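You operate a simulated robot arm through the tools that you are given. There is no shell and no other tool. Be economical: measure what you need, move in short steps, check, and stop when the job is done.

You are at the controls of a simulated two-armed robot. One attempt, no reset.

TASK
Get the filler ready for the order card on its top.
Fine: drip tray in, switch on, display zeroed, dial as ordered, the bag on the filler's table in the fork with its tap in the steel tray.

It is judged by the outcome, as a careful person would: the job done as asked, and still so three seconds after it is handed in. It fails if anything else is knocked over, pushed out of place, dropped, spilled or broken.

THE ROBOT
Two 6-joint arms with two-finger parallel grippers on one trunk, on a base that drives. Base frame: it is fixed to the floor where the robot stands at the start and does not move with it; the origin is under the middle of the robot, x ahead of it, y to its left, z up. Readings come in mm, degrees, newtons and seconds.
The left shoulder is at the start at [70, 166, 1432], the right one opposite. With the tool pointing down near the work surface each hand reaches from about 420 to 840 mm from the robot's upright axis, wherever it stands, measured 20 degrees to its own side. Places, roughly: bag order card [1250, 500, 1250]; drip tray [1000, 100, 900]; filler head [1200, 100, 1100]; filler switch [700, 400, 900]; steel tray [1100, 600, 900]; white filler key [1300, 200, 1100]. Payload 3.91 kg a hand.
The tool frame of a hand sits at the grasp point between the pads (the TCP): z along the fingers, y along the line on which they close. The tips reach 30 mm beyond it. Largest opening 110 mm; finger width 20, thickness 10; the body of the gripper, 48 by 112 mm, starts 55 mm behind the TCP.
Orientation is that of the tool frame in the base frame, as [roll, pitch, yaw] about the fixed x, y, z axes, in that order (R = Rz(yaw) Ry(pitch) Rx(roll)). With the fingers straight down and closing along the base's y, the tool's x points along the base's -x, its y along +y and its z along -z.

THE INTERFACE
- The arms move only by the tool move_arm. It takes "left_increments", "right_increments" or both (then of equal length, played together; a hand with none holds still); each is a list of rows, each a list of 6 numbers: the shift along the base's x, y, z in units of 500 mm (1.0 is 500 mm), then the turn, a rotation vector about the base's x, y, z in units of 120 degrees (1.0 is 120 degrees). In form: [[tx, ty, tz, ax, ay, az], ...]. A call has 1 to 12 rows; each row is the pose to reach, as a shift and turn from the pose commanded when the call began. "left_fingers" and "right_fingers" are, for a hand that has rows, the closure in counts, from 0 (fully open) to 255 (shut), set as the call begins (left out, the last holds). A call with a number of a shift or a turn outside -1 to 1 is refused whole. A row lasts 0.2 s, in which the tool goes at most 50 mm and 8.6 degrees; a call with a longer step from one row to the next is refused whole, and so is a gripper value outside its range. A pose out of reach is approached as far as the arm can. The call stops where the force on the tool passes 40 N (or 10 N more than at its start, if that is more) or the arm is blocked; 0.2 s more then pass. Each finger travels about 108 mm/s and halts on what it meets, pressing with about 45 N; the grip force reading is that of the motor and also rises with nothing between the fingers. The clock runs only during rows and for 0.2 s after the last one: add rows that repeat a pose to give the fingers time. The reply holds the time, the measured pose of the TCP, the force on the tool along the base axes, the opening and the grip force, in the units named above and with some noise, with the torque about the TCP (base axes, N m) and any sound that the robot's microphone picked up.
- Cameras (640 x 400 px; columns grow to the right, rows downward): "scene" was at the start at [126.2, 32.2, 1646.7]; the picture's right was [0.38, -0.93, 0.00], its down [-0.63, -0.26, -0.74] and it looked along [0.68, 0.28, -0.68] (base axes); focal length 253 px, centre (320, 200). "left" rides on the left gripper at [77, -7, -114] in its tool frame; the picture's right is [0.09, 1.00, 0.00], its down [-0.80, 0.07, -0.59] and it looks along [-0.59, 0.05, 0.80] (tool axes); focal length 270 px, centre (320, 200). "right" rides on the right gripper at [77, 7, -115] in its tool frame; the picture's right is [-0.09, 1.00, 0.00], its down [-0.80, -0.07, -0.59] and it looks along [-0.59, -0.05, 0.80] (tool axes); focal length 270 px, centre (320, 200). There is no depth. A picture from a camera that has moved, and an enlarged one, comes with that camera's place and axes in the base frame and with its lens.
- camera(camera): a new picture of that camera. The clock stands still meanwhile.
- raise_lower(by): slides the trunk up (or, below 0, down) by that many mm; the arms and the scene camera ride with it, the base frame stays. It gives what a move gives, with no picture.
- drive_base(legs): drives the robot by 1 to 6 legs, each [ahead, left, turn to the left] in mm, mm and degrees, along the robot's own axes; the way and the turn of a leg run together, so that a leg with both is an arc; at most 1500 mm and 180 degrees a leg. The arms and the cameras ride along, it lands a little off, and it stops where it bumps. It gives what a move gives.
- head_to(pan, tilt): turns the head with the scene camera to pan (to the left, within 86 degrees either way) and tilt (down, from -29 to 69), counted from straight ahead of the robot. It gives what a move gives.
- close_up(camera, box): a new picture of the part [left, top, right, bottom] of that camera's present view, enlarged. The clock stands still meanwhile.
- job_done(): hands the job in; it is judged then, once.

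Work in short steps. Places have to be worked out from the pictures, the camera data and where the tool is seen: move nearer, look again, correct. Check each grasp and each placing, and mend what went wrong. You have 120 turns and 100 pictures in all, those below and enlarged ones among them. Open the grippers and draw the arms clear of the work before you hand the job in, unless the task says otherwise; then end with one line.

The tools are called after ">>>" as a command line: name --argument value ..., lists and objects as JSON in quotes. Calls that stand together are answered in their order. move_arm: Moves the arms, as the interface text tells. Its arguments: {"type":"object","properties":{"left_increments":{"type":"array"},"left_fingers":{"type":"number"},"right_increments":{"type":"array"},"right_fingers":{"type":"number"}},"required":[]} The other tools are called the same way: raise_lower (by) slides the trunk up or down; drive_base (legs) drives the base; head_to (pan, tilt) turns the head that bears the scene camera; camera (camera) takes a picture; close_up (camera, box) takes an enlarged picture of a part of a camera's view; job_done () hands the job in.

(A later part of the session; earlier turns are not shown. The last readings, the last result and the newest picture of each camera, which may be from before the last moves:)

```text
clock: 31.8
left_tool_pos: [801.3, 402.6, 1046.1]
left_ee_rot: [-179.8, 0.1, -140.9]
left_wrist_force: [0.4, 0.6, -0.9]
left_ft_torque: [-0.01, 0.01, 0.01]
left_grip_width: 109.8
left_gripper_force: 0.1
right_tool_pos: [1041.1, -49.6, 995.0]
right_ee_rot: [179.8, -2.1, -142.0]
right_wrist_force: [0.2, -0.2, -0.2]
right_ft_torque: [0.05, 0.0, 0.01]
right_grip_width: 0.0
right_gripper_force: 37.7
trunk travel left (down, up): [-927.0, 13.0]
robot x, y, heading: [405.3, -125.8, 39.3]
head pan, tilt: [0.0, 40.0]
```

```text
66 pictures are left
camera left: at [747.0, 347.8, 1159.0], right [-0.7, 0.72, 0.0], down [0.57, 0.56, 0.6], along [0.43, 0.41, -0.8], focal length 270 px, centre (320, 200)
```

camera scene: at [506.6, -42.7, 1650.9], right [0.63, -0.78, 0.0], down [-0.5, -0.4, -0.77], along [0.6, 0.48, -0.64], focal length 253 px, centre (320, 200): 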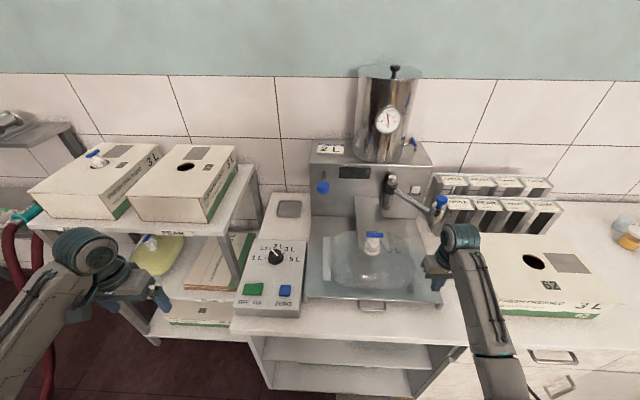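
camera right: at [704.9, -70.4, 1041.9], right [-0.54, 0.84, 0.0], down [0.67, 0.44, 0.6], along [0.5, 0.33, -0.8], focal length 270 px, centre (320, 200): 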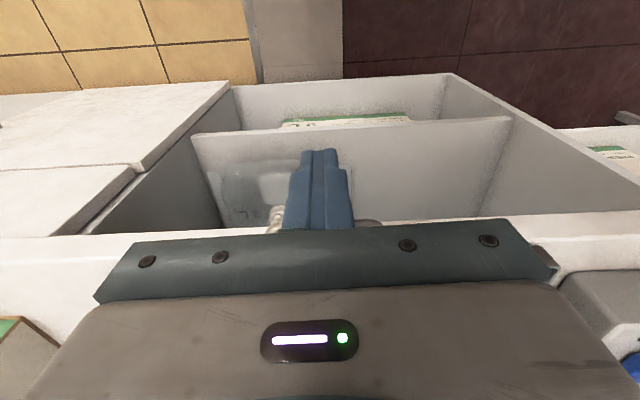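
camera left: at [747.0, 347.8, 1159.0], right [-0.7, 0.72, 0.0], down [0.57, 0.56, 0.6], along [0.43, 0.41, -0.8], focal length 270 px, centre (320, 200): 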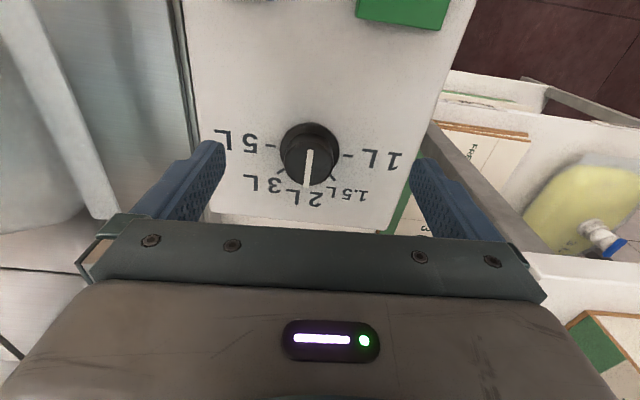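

Dial now points at 2 L. Next bring the closed left hand back over the switch for a look.

>>> move_arm --left_increments '[[-0.06, -0.049, 0, 0, 0, 0], [-0.12, -0.098, 0, 0, 0, 0], [-0.162, -0.133, -0.03, 0, 0, 0], [-0.162, -0.133, -0.03, 0, 0, 0], [-0.162, -0.133, -0.03, 0, 0, 0]]' --left_fingers 255

>>> camera --camera "left"

```text
clock: 33.0
left_tool_pos: [733.5, 333.6, 1005.4]
left_ee_rot: [-179.8, 0.3, -140.9]
left_wrist_force: [0.1, 0.0, -0.4]
left_ft_torque: [-0.02, -0.02, 0.01]
left_grip_width: 0.0
left_gripper_force: 37.8
left hand out of reach, approached as far as the arm can: row 1, 2, 3, 4, 5
right_tool_pos: [1041.0, -48.0, 994.0]
right_ee_rot: [179.8, -2.0, -142.0]
right_wrist_force: [0.7, -0.1, -0.5]
right_ft_torque: [0.02, 0.01, -0.01]
right_grip_width: 0.0
right_gripper_force: 38.1
trunk travel left (down, up): [-927.0, 13.0]
robot x, y, heading: [408.2, -127.0, 39.2]
head pan, tilt: [0.0, 40.0]
```

```text
65 pictures are left
camera left: at [677.2, 280.0, 1118.6], right [-0.7, 0.72, 0.0], down [0.57, 0.56, 0.6], along [0.43, 0.42, -0.8], focal length 270 px, centre (320, 200)
```

left: 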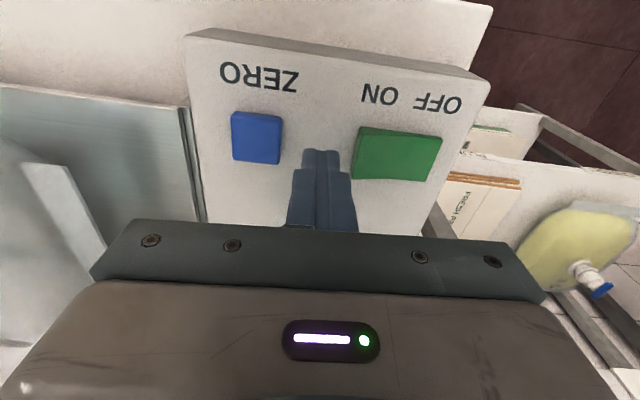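

ON half of the switch is at d≈788, w≈‑170. Move over it and press down in small steps.

>>> move_arm --left_increments '[[-0.029, 0.064, 0, 0, 0, 0], [-0.029, 0.064, -0.03, 0, 0, 0], [-0.029, 0.064, -0.05, 0, 0, 0], [-0.029, 0.064, -0.06, 0, 0, 0], [-0.029, 0.064, -0.07, 0, 0, 0], [-0.029, 0.064, -0.08, 0, 0, 0], [-0.029, 0.064, -0.09, 0, 0, 0], [-0.029, 0.064, -0.1, 0, 0, 0]]'

>>> camera --camera "left"

```text
clock: 34.4
left_tool_pos: [716.0, 365.4, 975.4]
left_ee_rot: [-179.9, 1.0, -141.0]
left_wrist_force: [-6.5, -8.8, 20.0]
left_ft_torque: [-0.29, 0.4, 0.07]
left_grip_width: 0.2
left_gripper_force: 37.6
left hand out of reach, approached as far as the arm can: row 1
right_tool_pos: [1039.3, -51.1, 995.7]
right_ee_rot: [179.7, -1.8, -142.0]
right_wrist_force: [-0.4, 0.3, -0.1]
right_ft_torque: [0.01, -0.02, 0.03]
right_grip_width: 0.1
right_gripper_force: 37.5
trunk travel left (down, up): [-927.0, 13.0]
robot x, y, heading: [403.6, -127.3, 39.3]
head pan, tilt: [0.0, 40.0]
stopped in row 7 (left hand): the force on the tool passed its limit at 46 N (the readings are from after the stop); the commanded pose is now the measured one
```

```text
64 pictures are left
camera left: at [660.4, 311.1, 1087.8], right [-0.7, 0.72, 0.0], down [0.57, 0.56, 0.61], along [0.44, 0.42, -0.79], focal length 270 px, centre (320, 200)
```

left: 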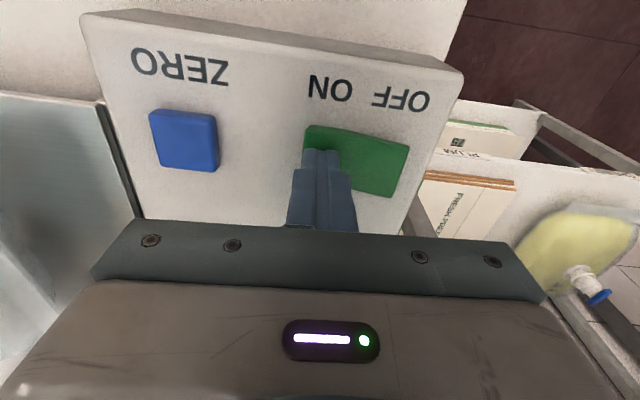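

Contact at tip z≈945 with 46 N. Lift a little and check the switch and the display.

>>> move_arm --left_increments '[[0, 0, 0.04, 0, 0, 0], [0, 0, 0.06, 0, 0, 0]]'

>>> close_up --camera "left" --box '[220, 70, 440, 230]'

>>> close_up --camera "scene" --box '[300, 130, 440, 220]'

```text
clock: 35.0
left_tool_pos: [718.2, 368.8, 1002.4]
left_ee_rot: [-179.9, 0.9, -140.8]
left_wrist_force: [-0.1, 0.2, -0.6]
left_ft_torque: [0.03, 0.01, -0.01]
left_grip_width: 0.0
left_gripper_force: 37.9
right_tool_pos: [1039.5, -49.7, 994.9]
right_ee_rot: [179.7, -1.8, -142.0]
right_wrist_force: [-0.4, 0.5, 0.1]
right_ft_torque: [0.0, -0.03, 0.01]
right_grip_width: 0.0
right_gripper_force: 37.1
trunk travel left (down, up): [-927.0, 13.0]
robot x, y, heading: [409.2, -129.0, 39.3]
head pan, tilt: [0.0, 40.0]
```

```text
2.50 times, centred on (330, 150) of left
camera zoom: at [661.2, 313.4, 1114.7], right [-0.7, 0.72, 0.0], down [0.57, 0.56, 0.61], along [0.44, 0.42, -0.8], focal length 676 px, centre (295, 325)
```

zoom: 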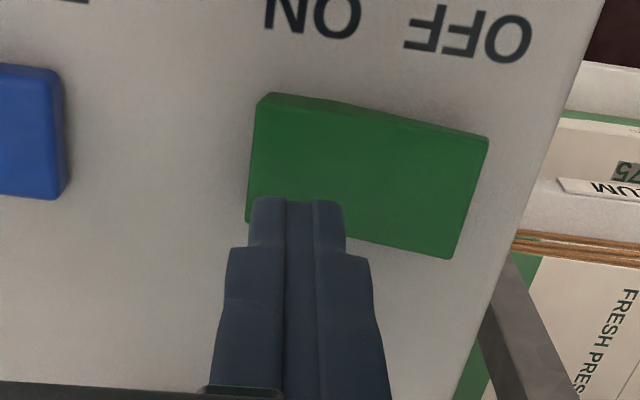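

```text
4.44 times, centred on (370, 175) of scene
camera zoom: at [508.4, -41.9, 1650.6], right [0.63, -0.78, 0.0], down [-0.5, -0.4, -0.77], along [0.59, 0.48, -0.64], focal length 1125 px, centre (98, 311)
```

zoom: 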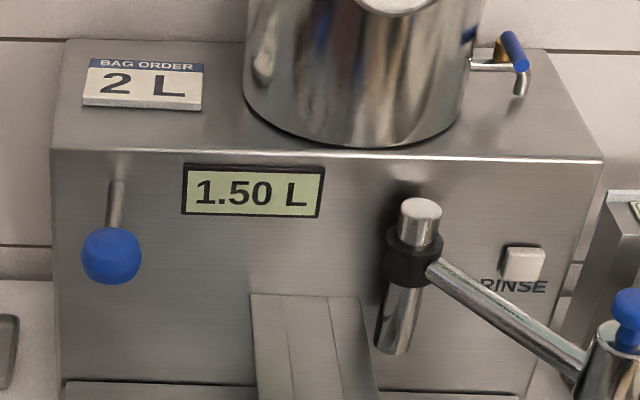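

Display is on, showing 1.50 L. Now press ZERO at d≈786, w≈‑250.

>>> move_arm --left_increments '[[0.049, -0.065, 0, 0, 0, 0], [0.098, -0.129, 0, 0, 0, 0], [0.098, -0.129, -0.03, 0, 0, 0], [0.098, -0.129, -0.05, 0, 0, 0], [0.098, -0.129, -0.06, 0, 0, 0], [0.098, -0.129, -0.07, 0, 0, 0], [0.098, -0.129, -0.08, 0, 0, 0], [0.098, -0.129, -0.09, 0, 0, 0], [0.098, -0.129, -0.1, 0, 0, 0], [0.098, -0.129, -0.11, 0, 0, 0]]'

>>> close_up --camera "scene" --box '[260, 140, 420, 300]'

```text
clock: 36.7
left_tool_pos: [744.1, 347.0, 966.3]
left_ee_rot: [175.4, 2.4, -139.4]
left_wrist_force: [-7.8, -1.4, 21.4]
left_ft_torque: [-0.25, 0.27, -0.1]
left_grip_width: 0.0
left_gripper_force: 37.4
right_tool_pos: [1039.5, -51.2, 994.8]
right_ee_rot: [179.6, -1.9, -142.0]
right_wrist_force: [1.1, 0.8, 0.5]
right_ft_torque: [0.02, 0.03, 0.03]
right_grip_width: 0.0
right_gripper_force: 37.6
trunk travel left (down, up): [-927.0, 13.0]
robot x, y, heading: [405.3, -122.6, 39.2]
head pan, tilt: [0.0, 40.0]
stopped in row 8 (left hand): the force on the tool passed its limit at 47 N (the readings are from after the stop); the commanded pose is now the measured one
```

```text
2.50 times, centred on (340, 220) of scene
camera zoom: at [508.2, -45.4, 1651.0], right [0.63, -0.78, 0.0], down [-0.5, -0.4, -0.77], along [0.59, 0.49, -0.64], focal length 633 px, centre (270, 150)
```

zoom: 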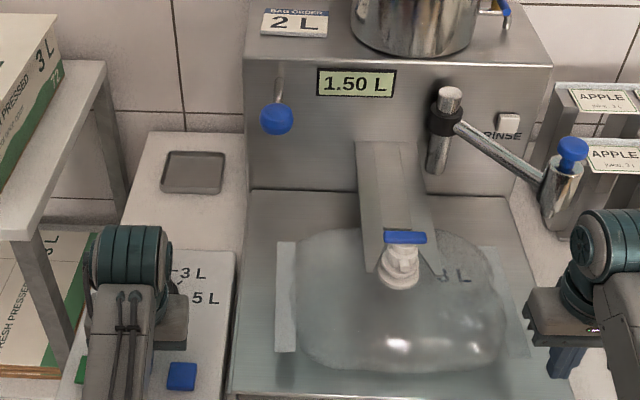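

The hand came down short, at w≈‑202 on the bare panel, and nothing was pressed (reach limited there). Lift, then shift the base right and back a little for a better posture.

>>> move_arm --left_increments '[[0, 0, 0.04, 0, 0, 0], [0, 0, 0.08, 0, 0, 0], [0, 0, 0.08, 0, 0, 0]]'

>>> drive_base --legs '[[-80, -50, 0]]'

>>> camera --camera "left"

```text
clock: 37.5
left_tool_pos: [735.5, 354.1, 996.4]
left_ee_rot: [174.8, 1.6, -139.2]
left_wrist_force: [1.0, 0.2, -0.1]
left_ft_torque: [-0.02, 0.0, 0.02]
left_grip_width: 0.0
left_gripper_force: 37.2
right_tool_pos: [1040.1, -48.1, 994.0]
right_ee_rot: [179.9, -2.0, -142.1]
right_wrist_force: [-0.7, 0.5, 0.8]
right_ft_torque: [-0.01, 0.0, 0.0]
right_grip_width: 0.1
right_gripper_force: 38.0
trunk travel left (down, up): [-927.0, 13.0]
robot x, y, heading: [404.8, -130.6, 39.2]
head pan, tilt: [0.0, 40.0]
```

```text
clock: 38.6
left_tool_pos: [708.1, 269.2, 997.0]
left_ee_rot: [174.7, 1.7, -139.2]
left_wrist_force: [-0.7, 0.4, -0.7]
left_ft_torque: [-0.01, -0.02, -0.04]
left_grip_width: 0.0
left_gripper_force: 37.6
right_tool_pos: [1011.8, -133.3, 993.3]
right_ee_rot: [179.8, -2.2, -142.0]
right_wrist_force: [0.2, 0.5, -0.7]
right_ft_torque: [-0.03, 0.03, 0.01]
right_grip_width: 0.0
right_gripper_force: 37.6
trunk travel left (down, up): [-927.0, 13.0]
robot x, y, heading: [371.8, -213.0, 38.9]
head pan, tilt: [0.0, 40.0]
```

```text
60 pictures are left
camera left: at [658.4, 203.5, 1107.5], right [-0.72, 0.69, 0.09], down [0.58, 0.52, 0.62], along [0.39, 0.5, -0.78], focal length 270 px, centre (320, 200)
```

left: 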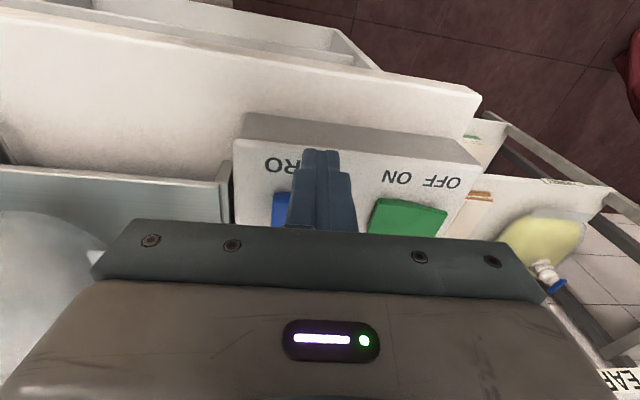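

Level the tool and move over ZERO.

>>> move_arm --left_increments '[[0.05, 0.03, 0.02, -0.021, -0.009, 0], [0.117, 0.07, 0.02, -0.0425, -0.018, 0], [0.117, 0.07, 0.02, -0.0425, -0.018, 0]]'

>>> camera --camera "left"

```text
clock: 39.4
left_tool_pos: [764.3, 299.7, 1012.8]
left_ee_rot: [179.9, 0.4, -139.1]
left_wrist_force: [0.2, -0.2, 1.1]
left_ft_torque: [0.02, 0.0, 0.01]
left_grip_width: 0.3
left_gripper_force: 38.2
right_tool_pos: [1010.1, -137.9, 994.9]
right_ee_rot: [179.7, -1.9, -142.0]
right_wrist_force: [-0.3, -0.7, 0.3]
right_ft_torque: [0.01, -0.01, -0.01]
right_grip_width: 0.0
right_gripper_force: 37.4
trunk travel left (down, up): [-927.0, 13.0]
robot x, y, heading: [376.9, -218.6, 39.2]
head pan, tilt: [0.0, 40.0]
```

```text
59 pictures are left
camera left: at [710.3, 243.6, 1125.9], right [-0.72, 0.7, 0.0], down [0.56, 0.57, 0.6], along [0.42, 0.43, -0.8], focal length 270 px, centre (320, 200)
```

left: 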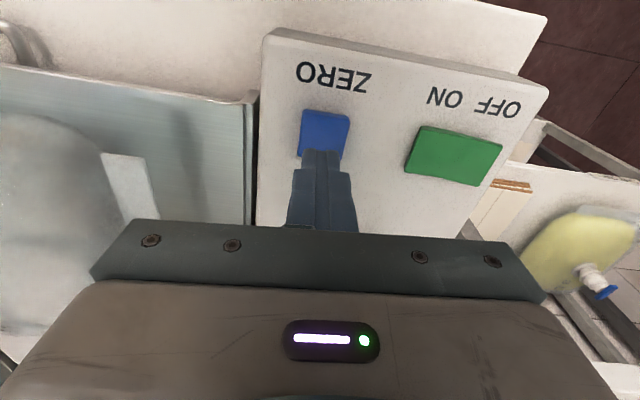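

Aligned with ZERO. Press down in small steps.

>>> move_arm --left_increments '[[0, 0, -0.04, 0, 0, 0], [0, 0, -0.06, 0, 0, 0], [0, 0, -0.07, 0, 0, 0], [0, 0, -0.08, 0, 0, 0], [0, 0, -0.09, 0, 0, 0], [0, 0, -0.1, 0, 0, 0], [0, 0, -0.11, 0, 0, 0], [0, 0, -0.12, 0, 0, 0]]'

>>> close_up --camera "scene" --box '[260, 120, 440, 250]'

```text
clock: 40.8
left_tool_pos: [766.0, 301.4, 969.6]
left_ee_rot: [-179.9, 1.5, -139.0]
left_wrist_force: [-3.1, -4.0, 26.2]
left_ft_torque: [-0.24, 0.25, 0.16]
left_grip_width: 0.1
left_gripper_force: 37.1
right_tool_pos: [1006.6, -140.7, 997.6]
right_ee_rot: [179.8, -1.7, -142.0]
right_wrist_force: [-0.8, 0.0, -0.2]
right_ft_torque: [0.03, -0.03, 0.03]
right_grip_width: 0.1
right_gripper_force: 37.7
trunk travel left (down, up): [-927.0, 13.0]
robot x, y, heading: [372.0, -210.9, 39.1]
head pan, tilt: [0.0, 40.0]
heard: click
stopped in row 7 (left hand): the force on the tool passed its limit at 43 N (the readings are from after the stop); the commanded pose is now the measured one
```

```text
3.08 times, centred on (350, 185) of scene
camera zoom: at [472.4, -135.2, 1651.3], right [0.63, -0.78, 0.0], down [-0.5, -0.4, -0.77], along [0.6, 0.49, -0.64], focal length 779 px, centre (228, 246)
```

zoom: 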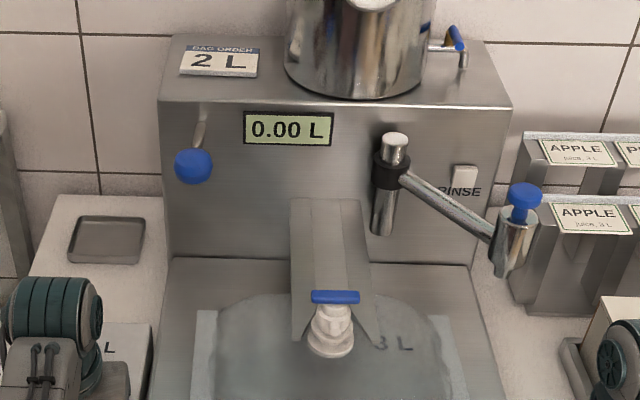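

Display reads 0.00 L. Now the bag: I'll lift the left hand and look closely at tap and fork.

>>> move_arm --left_increments '[[0, 0, 0.05, 0, 0, 0], [0, 0, 0.09, 0, 0, 0], [0, 0, 0.09, 0, 0, 0]]' --left_fingers 255

>>> close_up --camera "scene" --box '[345, 200, 425, 250]'

>>> close_up --camera "scene" --box '[340, 170, 420, 220]'

```text
clock: 41.6
left_tool_pos: [767.6, 305.3, 1008.5]
left_ee_rot: [-180.0, 0.9, -139.0]
left_wrist_force: [-1.0, 0.2, -0.3]
left_ft_torque: [0.01, 0.0, -0.02]
left_grip_width: 0.0
left_gripper_force: 37.8
right_tool_pos: [1009.2, -137.1, 994.2]
right_ee_rot: [179.7, -2.0, -142.0]
right_wrist_force: [0.1, 0.9, -0.1]
right_ft_torque: [-0.03, 0.0, -0.02]
right_grip_width: 0.0
right_gripper_force: 37.7
trunk travel left (down, up): [-927.0, 13.0]
robot x, y, heading: [376.9, -213.5, 38.9]
head pan, tilt: [0.0, 40.0]
```

```text
8.00 times, centred on (385, 225) of scene
camera zoom: at [478.7, -129.0, 1650.5], right [0.63, -0.78, 0.0], down [-0.5, -0.41, -0.77], along [0.59, 0.48, -0.64], focal length 2024 px, centre (-200, 0)
```

zoom: 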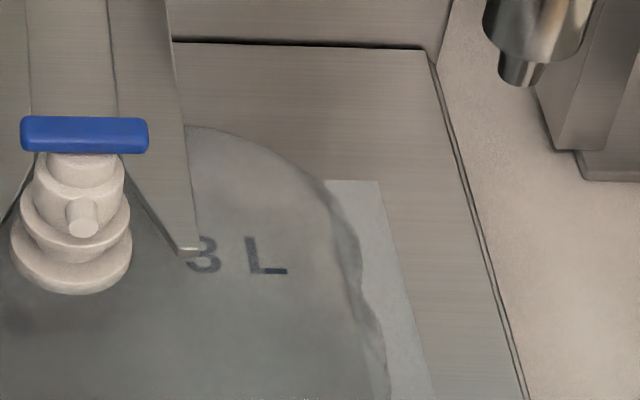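

```text
8.00 times, centred on (380, 195) of scene
camera zoom: at [478.7, -129.0, 1650.5], right [0.63, -0.78, 0.0], down [-0.5, -0.41, -0.77], along [0.59, 0.48, -0.64], focal length 2024 px, centre (-160, 240)
```

zoom: 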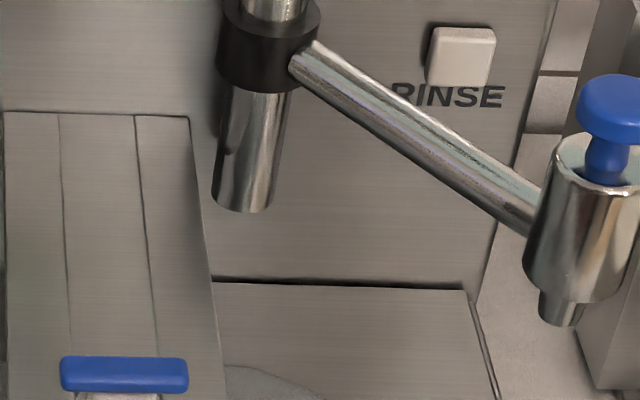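

The filler nozzle tube is at the back and the tap has a stub facing me. I'll take it with the left hand pitched forward, gripping the body under the blue handle. First tuck both hands back, then shift the base right.

>>> move_arm --left_increments '[[-0.05, -0.04, 0.01, 0, 0, 0], [-0.1, -0.08, 0.02, 0, 0, 0], [-0.15, -0.12, 0.02, 0, 0, 0], [-0.15, -0.12, 0.02, 0, 0, 0]]' --right_increments '[[-0.055, 0.06, 0, 0, 0, 0], [-0.11, 0.12, 0, 0, 0, 0], [-0.165, 0.18, 0, 0, 0, 0], [-0.165, 0.18, 0, 0, 0, 0]]' --left_fingers 0

>>> drive_base --legs '[[0, -120, 0]]'

>>> camera --camera "scene"

```text
clock: 42.6
left_tool_pos: [696.9, 245.3, 1010.3]
left_ee_rot: [179.7, 1.2, -139.0]
left_wrist_force: [1.2, -0.1, -0.7]
left_ft_torque: [-0.01, 0.03, 0.0]
left_grip_width: 110.1
left_gripper_force: 0.0
left hand out of reach, approached as far as the arm can: row 3, 4
right_tool_pos: [928.8, -42.9, 978.8]
right_ee_rot: [179.7, -1.7, -142.0]
right_wrist_force: [-0.3, -0.1, -0.1]
right_ft_torque: [-0.02, 0.0, -0.02]
right_grip_width: 0.0
right_gripper_force: 38.0
right hand out of reach, approached as far as the arm can: row 1, 2, 3, 4
trunk travel left (down, up): [-927.0, 13.0]
robot x, y, heading: [373.4, -214.4, 39.2]
head pan, tilt: [0.0, 40.0]
```

```text
clock: 43.9
left_tool_pos: [769.3, 153.6, 1007.1]
left_ee_rot: [179.7, 1.1, -138.8]
left_wrist_force: [0.4, 0.8, 0.5]
left_ft_torque: [-0.03, -0.03, -0.02]
left_grip_width: 110.0
left_gripper_force: 0.0
right_tool_pos: [1002.9, -134.2, 979.8]
right_ee_rot: [179.8, -1.7, -141.8]
right_wrist_force: [-0.3, -0.2, 0.4]
right_ft_torque: [-0.02, -0.02, -0.02]
right_grip_width: 0.0
right_gripper_force: 37.7
trunk travel left (down, up): [-927.0, 13.0]
robot x, y, heading: [449.7, -306.2, 39.2]
head pan, tilt: [0.0, 40.0]
```

```text
55 pictures are left
camera scene: at [552.3, -218.9, 1650.5], right [0.63, -0.77, 0.0], down [-0.5, -0.41, -0.77], along [0.59, 0.48, -0.64], focal length 253 px, centre (320, 200)
```

scene: 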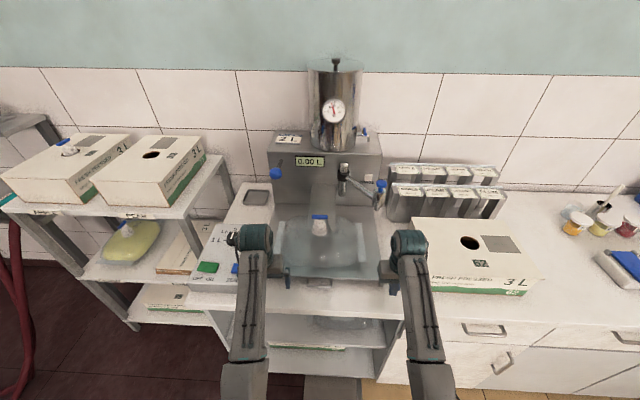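

Robot is centred on the tap. Raise the left hand, pitch it 60° forward and bring it in front of the tap, fingers open.

>>> move_arm --left_increments '[[0.04, -0.02, 0.03, 0.045, -0.0553, 0], [0.08, -0.04, 0.06, 0.09, -0.1107, 0], [0.12, -0.06, 0.09, 0.135, -0.166, 0], [0.16, -0.08, 0.12, 0.18, -0.2214, 0], [0.2, -0.1, 0.14, 0.225, -0.2768, 0], [0.24, -0.12, 0.15, 0.27, -0.332, 0], [0.28, -0.13, 0.15, 0.316, -0.3875, 0], [0.304, -0.14, 0.15, 0.316, -0.3875, 0], [0.304, -0.14, 0.15, 0.316, -0.3875, 0]]'

>>> camera --camera "left"

```text
refused: row 7 steps farther than a row can; nothing moved
```

```text
54 pictures are left
camera left: at [714.6, 96.1, 1119.8], right [-0.72, 0.69, 0.0], down [0.55, 0.57, 0.61], along [0.42, 0.44, -0.79], focal length 270 px, centre (320, 200)
```

left: 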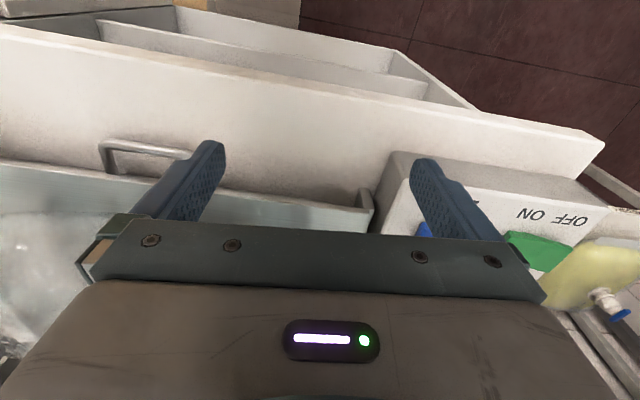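

Slightly smaller turning steps.

>>> move_arm --left_increments '[[0.04, -0.02, 0.03, 0.04, -0.0491, 0], [0.08, -0.04, 0.06, 0.08, -0.0981, 0], [0.12, -0.06, 0.09, 0.12, -0.1472, 0], [0.16, -0.08, 0.12, 0.16, -0.1962, 0], [0.2, -0.1, 0.14, 0.2, -0.2453, 0], [0.24, -0.12, 0.15, 0.24, -0.2943, 0], [0.28, -0.13, 0.15, 0.28, -0.3434, 0], [0.304, -0.14, 0.15, 0.316, -0.3875, 0], [0.304, -0.14, 0.15, 0.316, -0.3875, 0]]'

>>> camera --camera "left"

>>> camera --camera "scene"

```text
clock: 44.6
left_tool_pos: [770.8, 203.6, 1035.7]
left_ee_rot: [170.6, 20.4, -139.8]
left_wrist_force: [0.3, -0.3, -0.3]
left_ft_torque: [0.0, 0.0, -0.02]
left_grip_width: 110.0
left_gripper_force: 0.0
left hand out of reach, approached as far as the arm can: row 3
right_tool_pos: [1003.3, -136.2, 977.7]
right_ee_rot: [179.8, -1.7, -141.8]
right_wrist_force: [0.3, -0.3, -0.1]
right_ft_torque: [0.0, -0.02, 0.01]
right_grip_width: 0.1
right_gripper_force: 37.8
trunk travel left (down, up): [-927.0, 13.0]
robot x, y, heading: [449.8, -308.4, 39.2]
head pan, tilt: [0.0, 40.0]
stopped in row 3 (left hand): the arm was blocked; the commanded pose is now the measured one
```

```text
53 pictures are left
camera left: at [702.6, 112.6, 1112.6], right [-0.74, 0.66, 0.12], down [0.43, 0.33, 0.84], along [0.51, 0.67, -0.53], focal length 270 px, centre (320, 200)
```

left: 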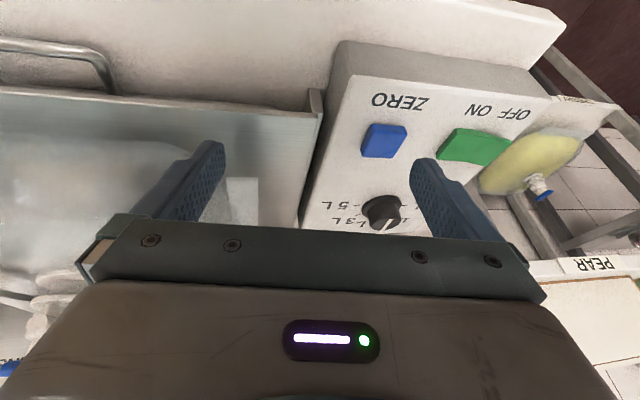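

```text
52 pictures are left
camera scene: at [554.3, -222.0, 1650.5], right [0.63, -0.77, 0.0], down [-0.5, -0.41, -0.77], along [0.59, 0.49, -0.64], focal length 253 px, centre (320, 200)
```

scene: 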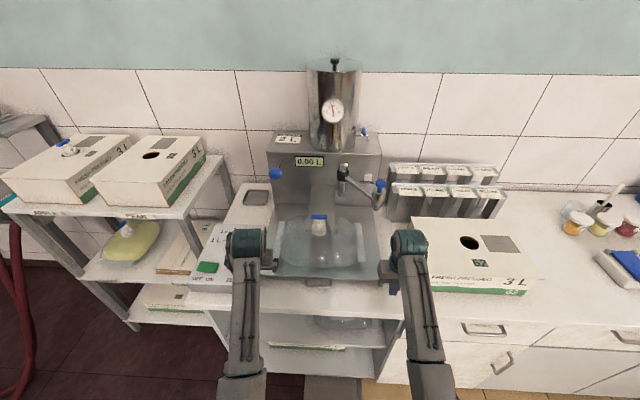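

Again the arm is too folded; back the base up 150 mm so the arm can work more extended.

>>> drive_base --legs '[[-150, 0, 0]]'

```text
clock: 46.0
left_tool_pos: [659.4, 112.7, 1033.3]
left_ee_rot: [170.6, 20.2, -139.9]
left_wrist_force: [-0.3, -1.6, 0.0]
left_ft_torque: [-0.05, -0.01, 0.01]
left_grip_width: 109.8
left_gripper_force: 0.0
right_tool_pos: [891.8, -228.6, 977.4]
right_ee_rot: [179.7, -1.8, -141.9]
right_wrist_force: [0.2, 0.5, 0.1]
right_ft_torque: [-0.04, 0.03, 0.0]
right_grip_width: 0.1
right_gripper_force: 37.5
trunk travel left (down, up): [-927.0, 13.0]
robot x, y, heading: [338.3, -398.8, 39.1]
head pan, tilt: [0.0, 40.0]
```

Now swing and pitch the left hand to the pre-grasp point in front of the tap.

>>> move_arm --left_increments '[[0.076, -0.008, 0.012, 0.0234, -0.042, -0.0082], [0.151, -0.016, 0.024, 0.0469, -0.084, -0.0165], [0.227, -0.023, 0.036, 0.0703, -0.126, -0.0247], [0.303, -0.031, 0.048, 0.0937, -0.168, -0.033], [0.379, -0.039, 0.06, 0.117, -0.21, -0.0412], [0.454, -0.047, 0.072, 0.1406, -0.252, -0.0495], [0.53, -0.055, 0.084, 0.164, -0.294, -0.0577], [0.53, -0.055, 0.084, 0.164, -0.294, -0.0577]]'

>>> camera --camera "left"

```text
clock: 46.9
left_tool_pos: [724.6, 165.8, 1028.0]
left_ee_rot: [163.7, 37.5, -145.3]
left_wrist_force: [0.4, 0.9, 0.4]
left_ft_torque: [-0.02, 0.01, -0.03]
left_grip_width: 110.2
left_gripper_force: 0.1
right_tool_pos: [889.0, -228.8, 980.1]
right_ee_rot: [179.6, -1.8, -141.9]
right_wrist_force: [-0.8, 1.0, -0.1]
right_ft_torque: [-0.04, 0.03, -0.02]
right_grip_width: 0.0
right_gripper_force: 37.5
trunk travel left (down, up): [-927.0, 13.0]
robot x, y, heading: [336.2, -402.4, 39.2]
head pan, tilt: [0.0, 40.0]
stopped in row 4 (left hand): the arm was blocked; the commanded pose is now the measured one
```

```text
51 pictures are left
camera left: at [643.7, 60.1, 1066.7], right [-0.74, 0.65, 0.17], down [0.28, 0.08, 0.96], along [0.61, 0.76, -0.24], focal length 270 px, centre (320, 200)
```

left: 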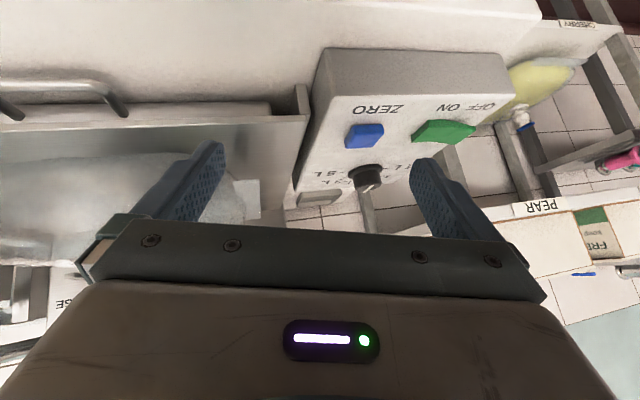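

The arm evidently can't cross inward of its own shoulder. So shift the base 200 mm right instead, putting the tap on the left arm's own side.

>>> drive_base --legs '[[0, -210, 0]]'

>>> camera --camera "scene"

```text
clock: 48.5
left_tool_pos: [855.5, 3.2, 1027.3]
left_ee_rot: [163.8, 37.5, -145.3]
left_wrist_force: [0.1, 0.6, -0.3]
left_ft_torque: [-0.04, 0.0, 0.02]
left_grip_width: 109.9
left_gripper_force: 0.0
right_tool_pos: [1020.1, -389.0, 979.6]
right_ee_rot: [179.8, -1.8, -142.0]
right_wrist_force: [-0.7, -0.3, 0.3]
right_ft_torque: [0.01, 0.04, -0.03]
right_grip_width: 0.0
right_gripper_force: 37.6
trunk travel left (down, up): [-927.0, 13.0]
robot x, y, heading: [467.2, -558.6, 38.9]
head pan, tilt: [0.0, 40.0]
```

```text
50 pictures are left
camera scene: at [568.3, -471.8, 1650.5], right [0.63, -0.78, 0.0], down [-0.5, -0.41, -0.77], along [0.6, 0.48, -0.64], focal length 253 px, centre (320, 200)
```

scene: 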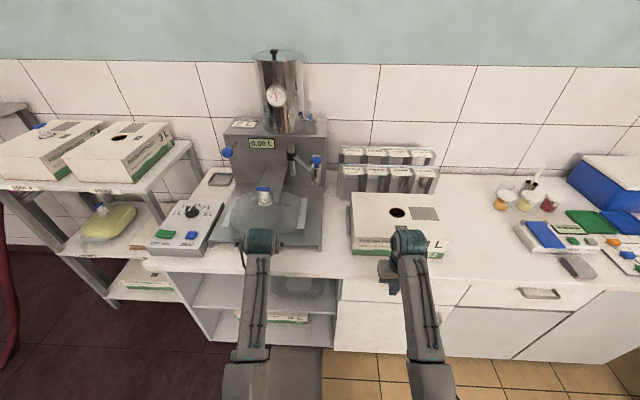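

Now finish pitching and centring the left hand in front of the tap.

>>> move_arm --left_increments '[[0.026, 0.032, 0.025, 0.008, -0.0406, -0.0132], [0.052, 0.064, 0.05, 0.016, -0.0812, -0.0263], [0.079, 0.095, 0.075, 0.024, -0.1218, -0.0395], [0.105, 0.127, 0.096, 0.032, -0.1624, -0.0526], [0.131, 0.159, 0.096, 0.04, -0.203, -0.0658], [0.131, 0.159, 0.096, 0.04, -0.203, -0.0658]]'

>>> camera --camera "left"

```text
clock: 49.9
left_tool_pos: [923.9, 81.2, 1077.7]
left_ee_rot: [180.0, 60.1, -141.1]
left_wrist_force: [0.6, -0.2, -0.3]
left_ft_torque: [-0.01, -0.04, 0.03]
left_grip_width: 110.2
left_gripper_force: 0.1
right_tool_pos: [1022.0, -391.0, 979.8]
right_ee_rot: [179.7, -1.8, -141.9]
right_wrist_force: [0.4, 0.4, 0.0]
right_ft_torque: [-0.01, 0.05, 0.01]
right_grip_width: 0.0
right_gripper_force: 37.8
trunk travel left (down, up): [-927.0, 13.0]
robot x, y, heading: [466.0, -562.3, 39.1]
head pan, tilt: [0.0, 40.0]
```

```text
49 pictures are left
camera left: at [821.6, -12.1, 1066.6], right [-0.66, 0.75, -0.08], down [-0.13, -0.02, 0.99], along [0.74, 0.67, 0.11], focal length 270 px, centre (320, 200)
```

left: 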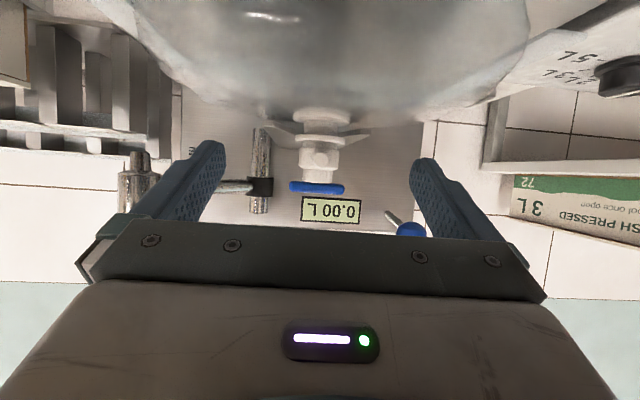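

Superb front view (upside-down: image top is world-down). Zoom on neck and fork.

>>> close_up --camera "left" --box '[240, 90, 400, 200]'

```text
3.64 times, centred on (320, 145) of left
camera zoom: at [821.6, -12.1, 1066.6], right [-0.66, 0.75, -0.08], down [-0.13, -0.02, 0.99], along [0.74, 0.67, 0.11], focal length 983 px, centre (320, 400)
```

zoom: 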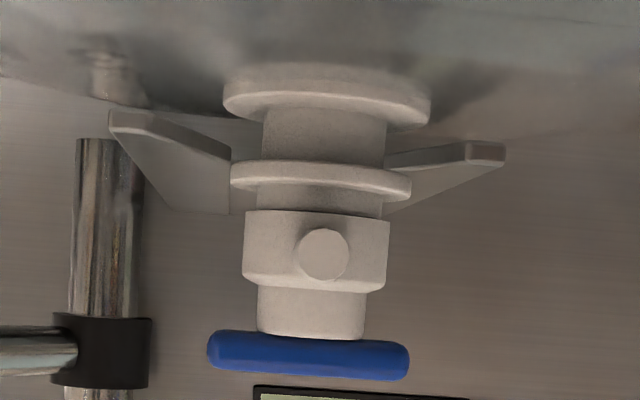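

Neck and fork are clear: body (32 mm) at z≈1049‑1066, groove z≈1029‑1038, fork z≈1030. Advance with open fingers around the body, then look.

>>> move_arm --left_increments '[[0.03, 0.028, -0.01, 0, 0, 0], [0.06, 0.056, -0.015, 0, 0, 0], [0.0916, 0.0854, -0.0194, 0, 0, 0], [0.0916, 0.0854, -0.0194, 0, 0, 0]]'

>>> close_up --camera "left" --box '[200, 60, 440, 240]'

>>> close_up --camera "scene" --box '[200, 130, 360, 250]'

```text
clock: 50.9
left_tool_pos: [969.7, 123.9, 1066.4]
left_ee_rot: [180.0, 60.1, -141.0]
left_wrist_force: [-0.9, 0.2, 0.5]
left_ft_torque: [0.04, -0.01, 0.01]
left_grip_width: 110.1
left_gripper_force: 0.0
right_tool_pos: [1020.0, -390.7, 980.4]
right_ee_rot: [179.7, -1.8, -141.9]
right_wrist_force: [-0.2, 0.9, 0.2]
right_ft_torque: [0.01, 0.02, 0.02]
right_grip_width: 0.1
right_gripper_force: 38.0
trunk travel left (down, up): [-927.0, 13.0]
robot x, y, heading: [465.6, -559.1, 38.9]
head pan, tilt: [0.0, 40.0]
```

```text
2.22 times, centred on (320, 150) of left
camera zoom: at [868.1, 31.7, 1057.5], right [-0.66, 0.75, -0.08], down [-0.13, -0.02, 0.99], along [0.74, 0.67, 0.11], focal length 601 px, centre (320, 311)
```

zoom: 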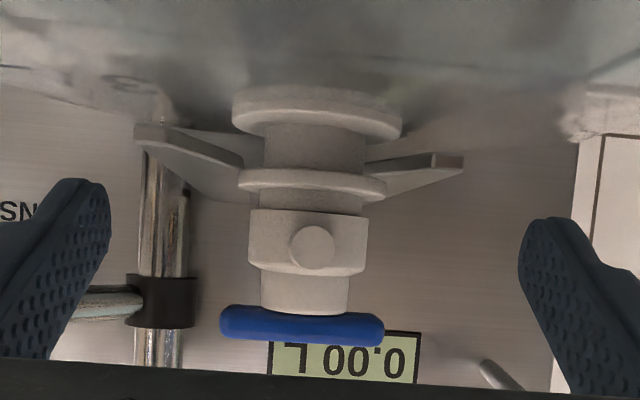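

```text
3.33 times, centred on (280, 190) of scene
camera zoom: at [570.6, -474.6, 1650.5], right [0.63, -0.78, 0.0], down [-0.5, -0.41, -0.77], along [0.6, 0.48, -0.64], focal length 844 px, centre (453, 233)
```

zoom: 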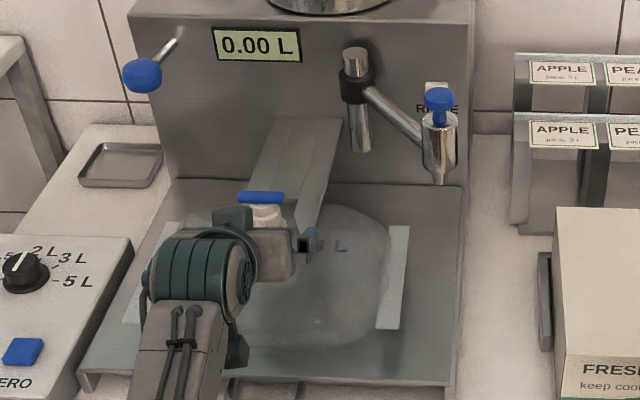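

Size change puts the tap at d≈876, already just inside the fork tips, with its groove at fork height (≈1029). Advance 30 mm more and close on the body.

>>> move_arm --left_increments '[[0.023, 0.019, 0, 0, 0, 0], [0.0464, 0.038, 0, 0, 0, 0], [0.0464, 0.038, 0, 0, 0, 0]]'

>>> camera --camera "left"

```text
clock: 51.7
left_tool_pos: [992.9, 142.9, 1066.9]
left_ee_rot: [179.9, 60.0, -141.0]
left_wrist_force: [0.7, -0.6, 0.9]
left_ft_torque: [-0.03, 0.02, 0.01]
left_grip_width: 110.0
left_gripper_force: 0.1
right_tool_pos: [1019.8, -389.5, 980.3]
right_ee_rot: [179.7, -1.8, -142.1]
right_wrist_force: [0.3, 0.3, -0.7]
right_ft_torque: [0.0, -0.01, -0.02]
right_grip_width: 0.0
right_gripper_force: 37.7
trunk travel left (down, up): [-927.0, 13.0]
robot x, y, heading: [465.4, -559.4, 38.8]
head pan, tilt: [0.0, 40.0]
```

```text
45 pictures are left
camera left: at [890.9, 50.9, 1056.7], right [-0.66, 0.75, -0.08], down [-0.13, -0.02, 0.99], along [0.74, 0.67, 0.11], focal length 270 px, centre (320, 200)
```

left: 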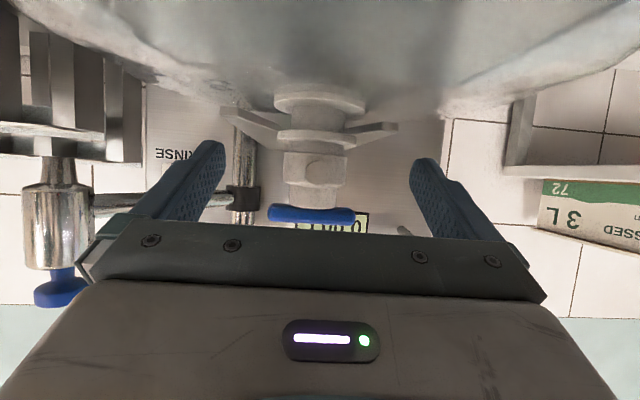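

The body sits just inside the fingertips, centred. Close.

>>> move_arm --left_increments '[[0, 0, 0, 0, 0, 0], [0, 0, 0, 0, 0, 0], [0, 0, 0, 0, 0, 0], [0, 0, 0, 0, 0, 0]]' --left_fingers 255

>>> close_up --camera "left" --box '[200, 60, 440, 240]'

```text
clock: 52.7
left_tool_pos: [992.9, 143.8, 1067.7]
left_ee_rot: [179.9, 60.1, -141.0]
left_wrist_force: [0.5, -0.4, 1.3]
left_ft_torque: [0.0, -0.06, 0.0]
left_grip_width: 31.0
left_gripper_force: 44.9
right_tool_pos: [1021.0, -390.3, 979.2]
right_ee_rot: [179.7, -1.7, -142.0]
right_wrist_force: [-0.3, 0.5, -0.4]
right_ft_torque: [0.01, -0.02, 0.03]
right_grip_width: 0.1
right_gripper_force: 37.9
trunk travel left (down, up): [-927.0, 13.0]
robot x, y, heading: [464.9, -562.5, 38.9]
head pan, tilt: [0.0, 40.0]
```

```text
2.22 times, centred on (320, 150) of left
camera zoom: at [891.1, 50.8, 1056.6], right [-0.66, 0.75, -0.08], down [-0.13, -0.02, 0.99], along [0.74, 0.67, 0.11], focal length 601 px, centre (320, 311)
```

zoom: 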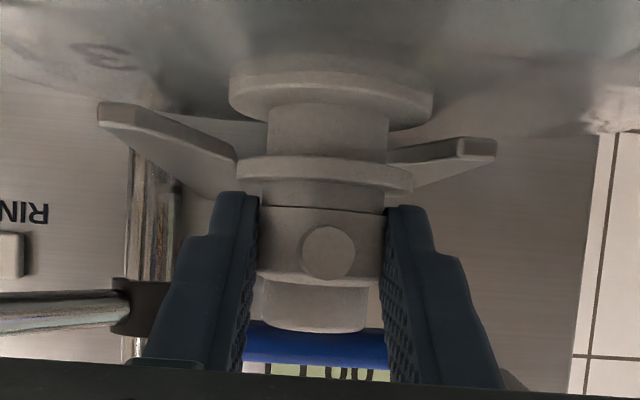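

Gripped (31 mm). Neck is ~5 mm left of the fork's centre line and at proper height; push in 15 mm while easing 5 mm right, then check.

>>> move_arm --left_increments '[[0.006, -0.008, 0.002, 0, 0, 0], [0.0145, 0.0015, 0.003, 0, 0, 0], [0.022, 0.0077, 0.003, 0, 0, 0], [0.0296, 0.0113, 0.003, 0, 0, 0], [0.0296, 0.0113, 0.003, 0, 0, 0]]'

>>> close_up --camera "left" --box '[200, 60, 440, 240]'

>>> close_up --camera "scene" --box '[220, 150, 340, 250]'

```text
clock: 53.9
left_tool_pos: [1007.7, 150.0, 1066.9]
left_ee_rot: [179.8, 60.1, -141.0]
left_wrist_force: [-0.8, -0.8, 0.3]
left_ft_torque: [-0.03, -0.06, -0.01]
left_grip_width: 30.7
left_gripper_force: 44.8
right_tool_pos: [1021.2, -389.9, 978.5]
right_ee_rot: [179.6, -1.8, -141.9]
right_wrist_force: [-0.2, 0.2, -0.5]
right_ft_torque: [-0.02, 0.0, -0.04]
right_grip_width: 0.3
right_gripper_force: 37.2
trunk travel left (down, up): [-927.0, 13.0]
robot x, y, heading: [469.1, -564.1, 39.0]
head pan, tilt: [0.0, 40.0]
```

```text
2.22 times, centred on (320, 150) of left
camera zoom: at [905.7, 56.9, 1056.9], right [-0.66, 0.75, -0.08], down [-0.13, -0.02, 0.99], along [0.74, 0.67, 0.11], focal length 601 px, centre (320, 311)
```

zoom: 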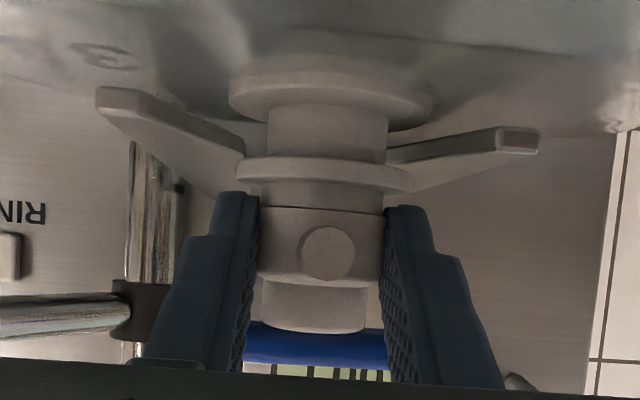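

```text
4.00 times, centred on (280, 200) of scene
camera zoom: at [571.0, -474.6, 1650.5], right [0.63, -0.78, 0.0], down [-0.5, -0.4, -0.77], along [0.59, 0.48, -0.64], focal length 1012 px, centre (480, 200)
```

zoom: 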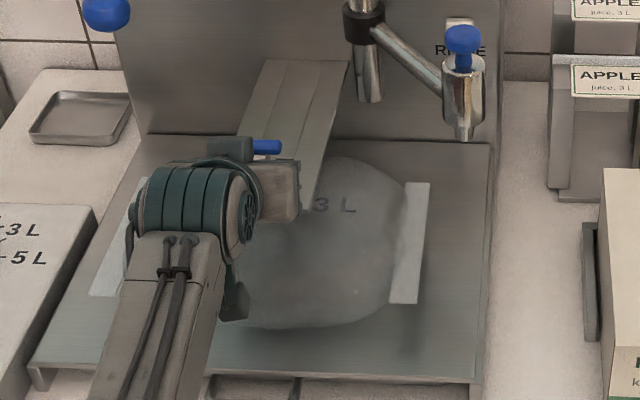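

Going well; fork at groove height. Push 15 mm more, raising 2.5 mm and easing 3 mm right.

>>> move_arm --left_increments '[[0.004, -0.005, 0.005, 0, 0, 0], [0.0115, 0.0015, 0.005, 0, 0, 0], [0.019, 0.0075, 0.005, 0, 0, 0], [0.027, 0.0143, 0.005, 0, 0, 0], [0.027, 0.0143, 0.005, 0, 0, 0]]'

>>> close_up --camera "left" --box '[200, 60, 440, 240]'

```text
clock: 55.1
left_tool_pos: [1021.3, 155.9, 1069.7]
left_ee_rot: [179.9, 59.9, -141.0]
left_wrist_force: [0.1, 0.0, 0.6]
left_ft_torque: [0.01, 0.03, 0.01]
left_grip_width: 30.8
left_gripper_force: 44.8
right_tool_pos: [1020.6, -390.1, 979.9]
right_ee_rot: [179.7, -1.8, -142.1]
right_wrist_force: [-0.5, 0.5, 0.9]
right_ft_torque: [0.0, -0.02, 0.01]
right_grip_width: 0.0
right_gripper_force: 37.8
trunk travel left (down, up): [-927.0, 13.0]
robot x, y, heading: [461.8, -562.6, 38.8]
head pan, tilt: [0.0, 40.0]
```

```text
2.22 times, centred on (320, 150) of left
camera zoom: at [918.2, 64.1, 1059.8], right [-0.66, 0.75, -0.08], down [-0.13, -0.02, 0.99], along [0.74, 0.67, 0.11], focal length 601 px, centre (320, 311)
```

zoom: 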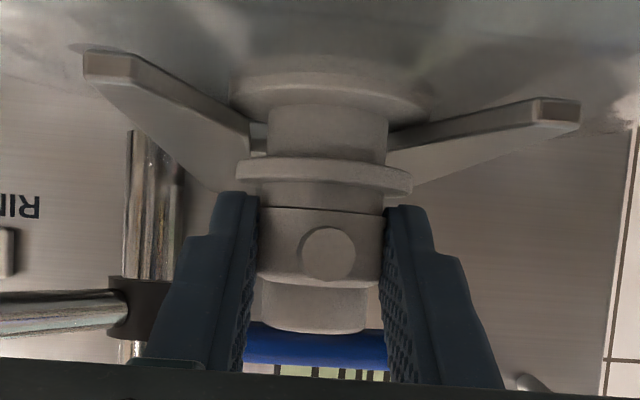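

Neck is between the prongs, centred to ~2 mm. Continue pushing to the slot's root, with contact watch.

>>> move_arm --left_increments '[[0.0026, -0.003, 0, 0, 0, 0], [0.0103, 0.0033, 0, 0, 0, 0], [0.018, 0.0095, 0, 0, 0, 0], [0.0257, 0.0159, 0, 0, 0, 0], [0.0257, 0.0159, 0, 0, 0, 0]]'

>>> close_up --camera "left" --box '[200, 60, 440, 240]'

>>> close_up --camera "scene" --box '[220, 150, 340, 250]'

```text
clock: 56.3
left_tool_pos: [1032.7, 164.8, 1070.2]
left_ee_rot: [179.8, 60.1, -140.9]
left_wrist_force: [0.5, -1.1, -0.6]
left_ft_torque: [-0.01, 0.0, 0.01]
left_grip_width: 30.9
left_gripper_force: 45.4
right_tool_pos: [1021.2, -390.5, 978.5]
right_ee_rot: [179.7, -1.8, -142.0]
right_wrist_force: [-0.3, -0.3, 0.7]
right_ft_torque: [0.0, -0.01, 0.05]
right_grip_width: 0.0
right_gripper_force: 38.2
trunk travel left (down, up): [-927.0, 13.0]
robot x, y, heading: [464.6, -558.3, 39.0]
head pan, tilt: [0.0, 40.0]
```

```text
2.22 times, centred on (320, 150) of left
camera zoom: at [930.5, 72.2, 1059.9], right [-0.66, 0.75, -0.08], down [-0.13, -0.02, 0.99], along [0.74, 0.67, 0.11], focal length 601 px, centre (320, 311)
```

zoom: 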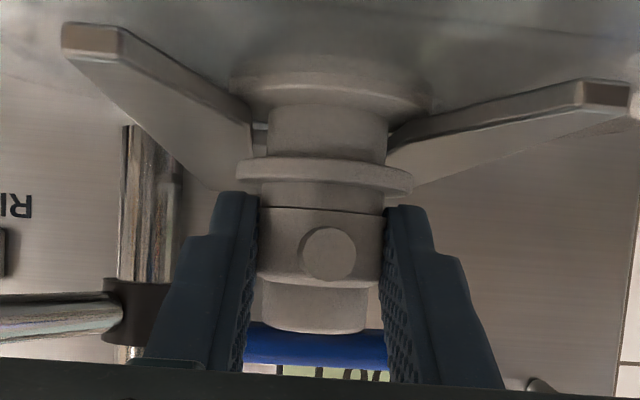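

```text
4.00 times, centred on (280, 200) of scene
camera zoom: at [571.0, -474.7, 1650.5], right [0.63, -0.78, 0.0], down [-0.5, -0.4, -0.77], along [0.59, 0.48, -0.64], focal length 1012 px, centre (480, 200)
```

zoom: 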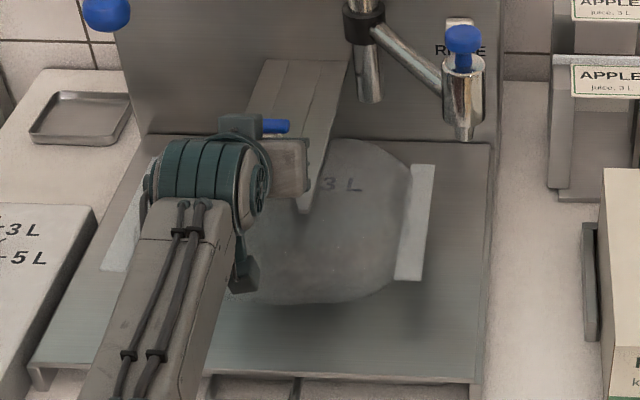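

Still free. Push on in 4 mm steps until resistance.

>>> move_arm --left_increments '[[0.0068, 0.0035, 0, 0, 0, 0], [0.013, 0.0086, 0, 0, 0, 0], [0.0192, 0.0137, 0, 0, 0, 0], [0.0254, 0.0188, 0, 0, 0, 0], [0.0316, 0.0239, 0, 0, 0, 0], [0.0316, 0.0239, 0, 0, 0, 0]]'

>>> close_up --camera "left" --box '[200, 60, 440, 240]'

```text
clock: 57.7
left_tool_pos: [1049.6, 176.6, 1069.9]
left_ee_rot: [180.0, 60.0, -141.0]
left_wrist_force: [0.1, 0.6, 0.5]
left_ft_torque: [-0.02, 0.02, 0.01]
left_grip_width: 30.3
left_gripper_force: 45.1
right_tool_pos: [1021.7, -390.0, 979.4]
right_ee_rot: [179.7, -1.8, -141.9]
right_wrist_force: [-1.3, -0.2, -1.0]
right_ft_torque: [0.01, 0.0, 0.01]
right_grip_width: 0.1
right_gripper_force: 37.7
trunk travel left (down, up): [-927.0, 13.0]
robot x, y, heading: [465.1, -559.9, 39.0]
head pan, tilt: [0.0, 40.0]
heard: snap
```

```text
2.22 times, centred on (320, 150) of left
camera zoom: at [946.5, 84.2, 1060.1], right [-0.66, 0.75, -0.08], down [-0.13, -0.02, 0.99], along [0.74, 0.67, 0.11], focal length 601 px, centre (320, 311)
```

zoom: 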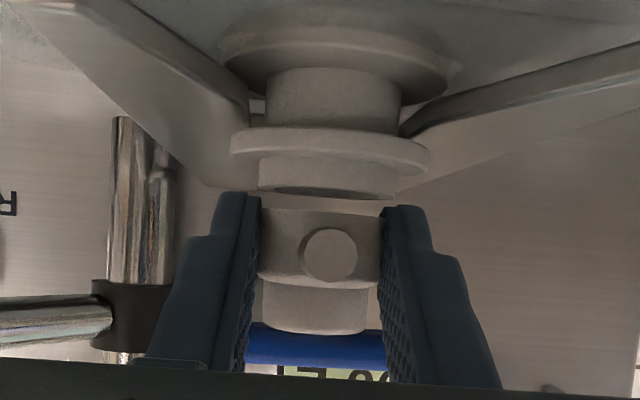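

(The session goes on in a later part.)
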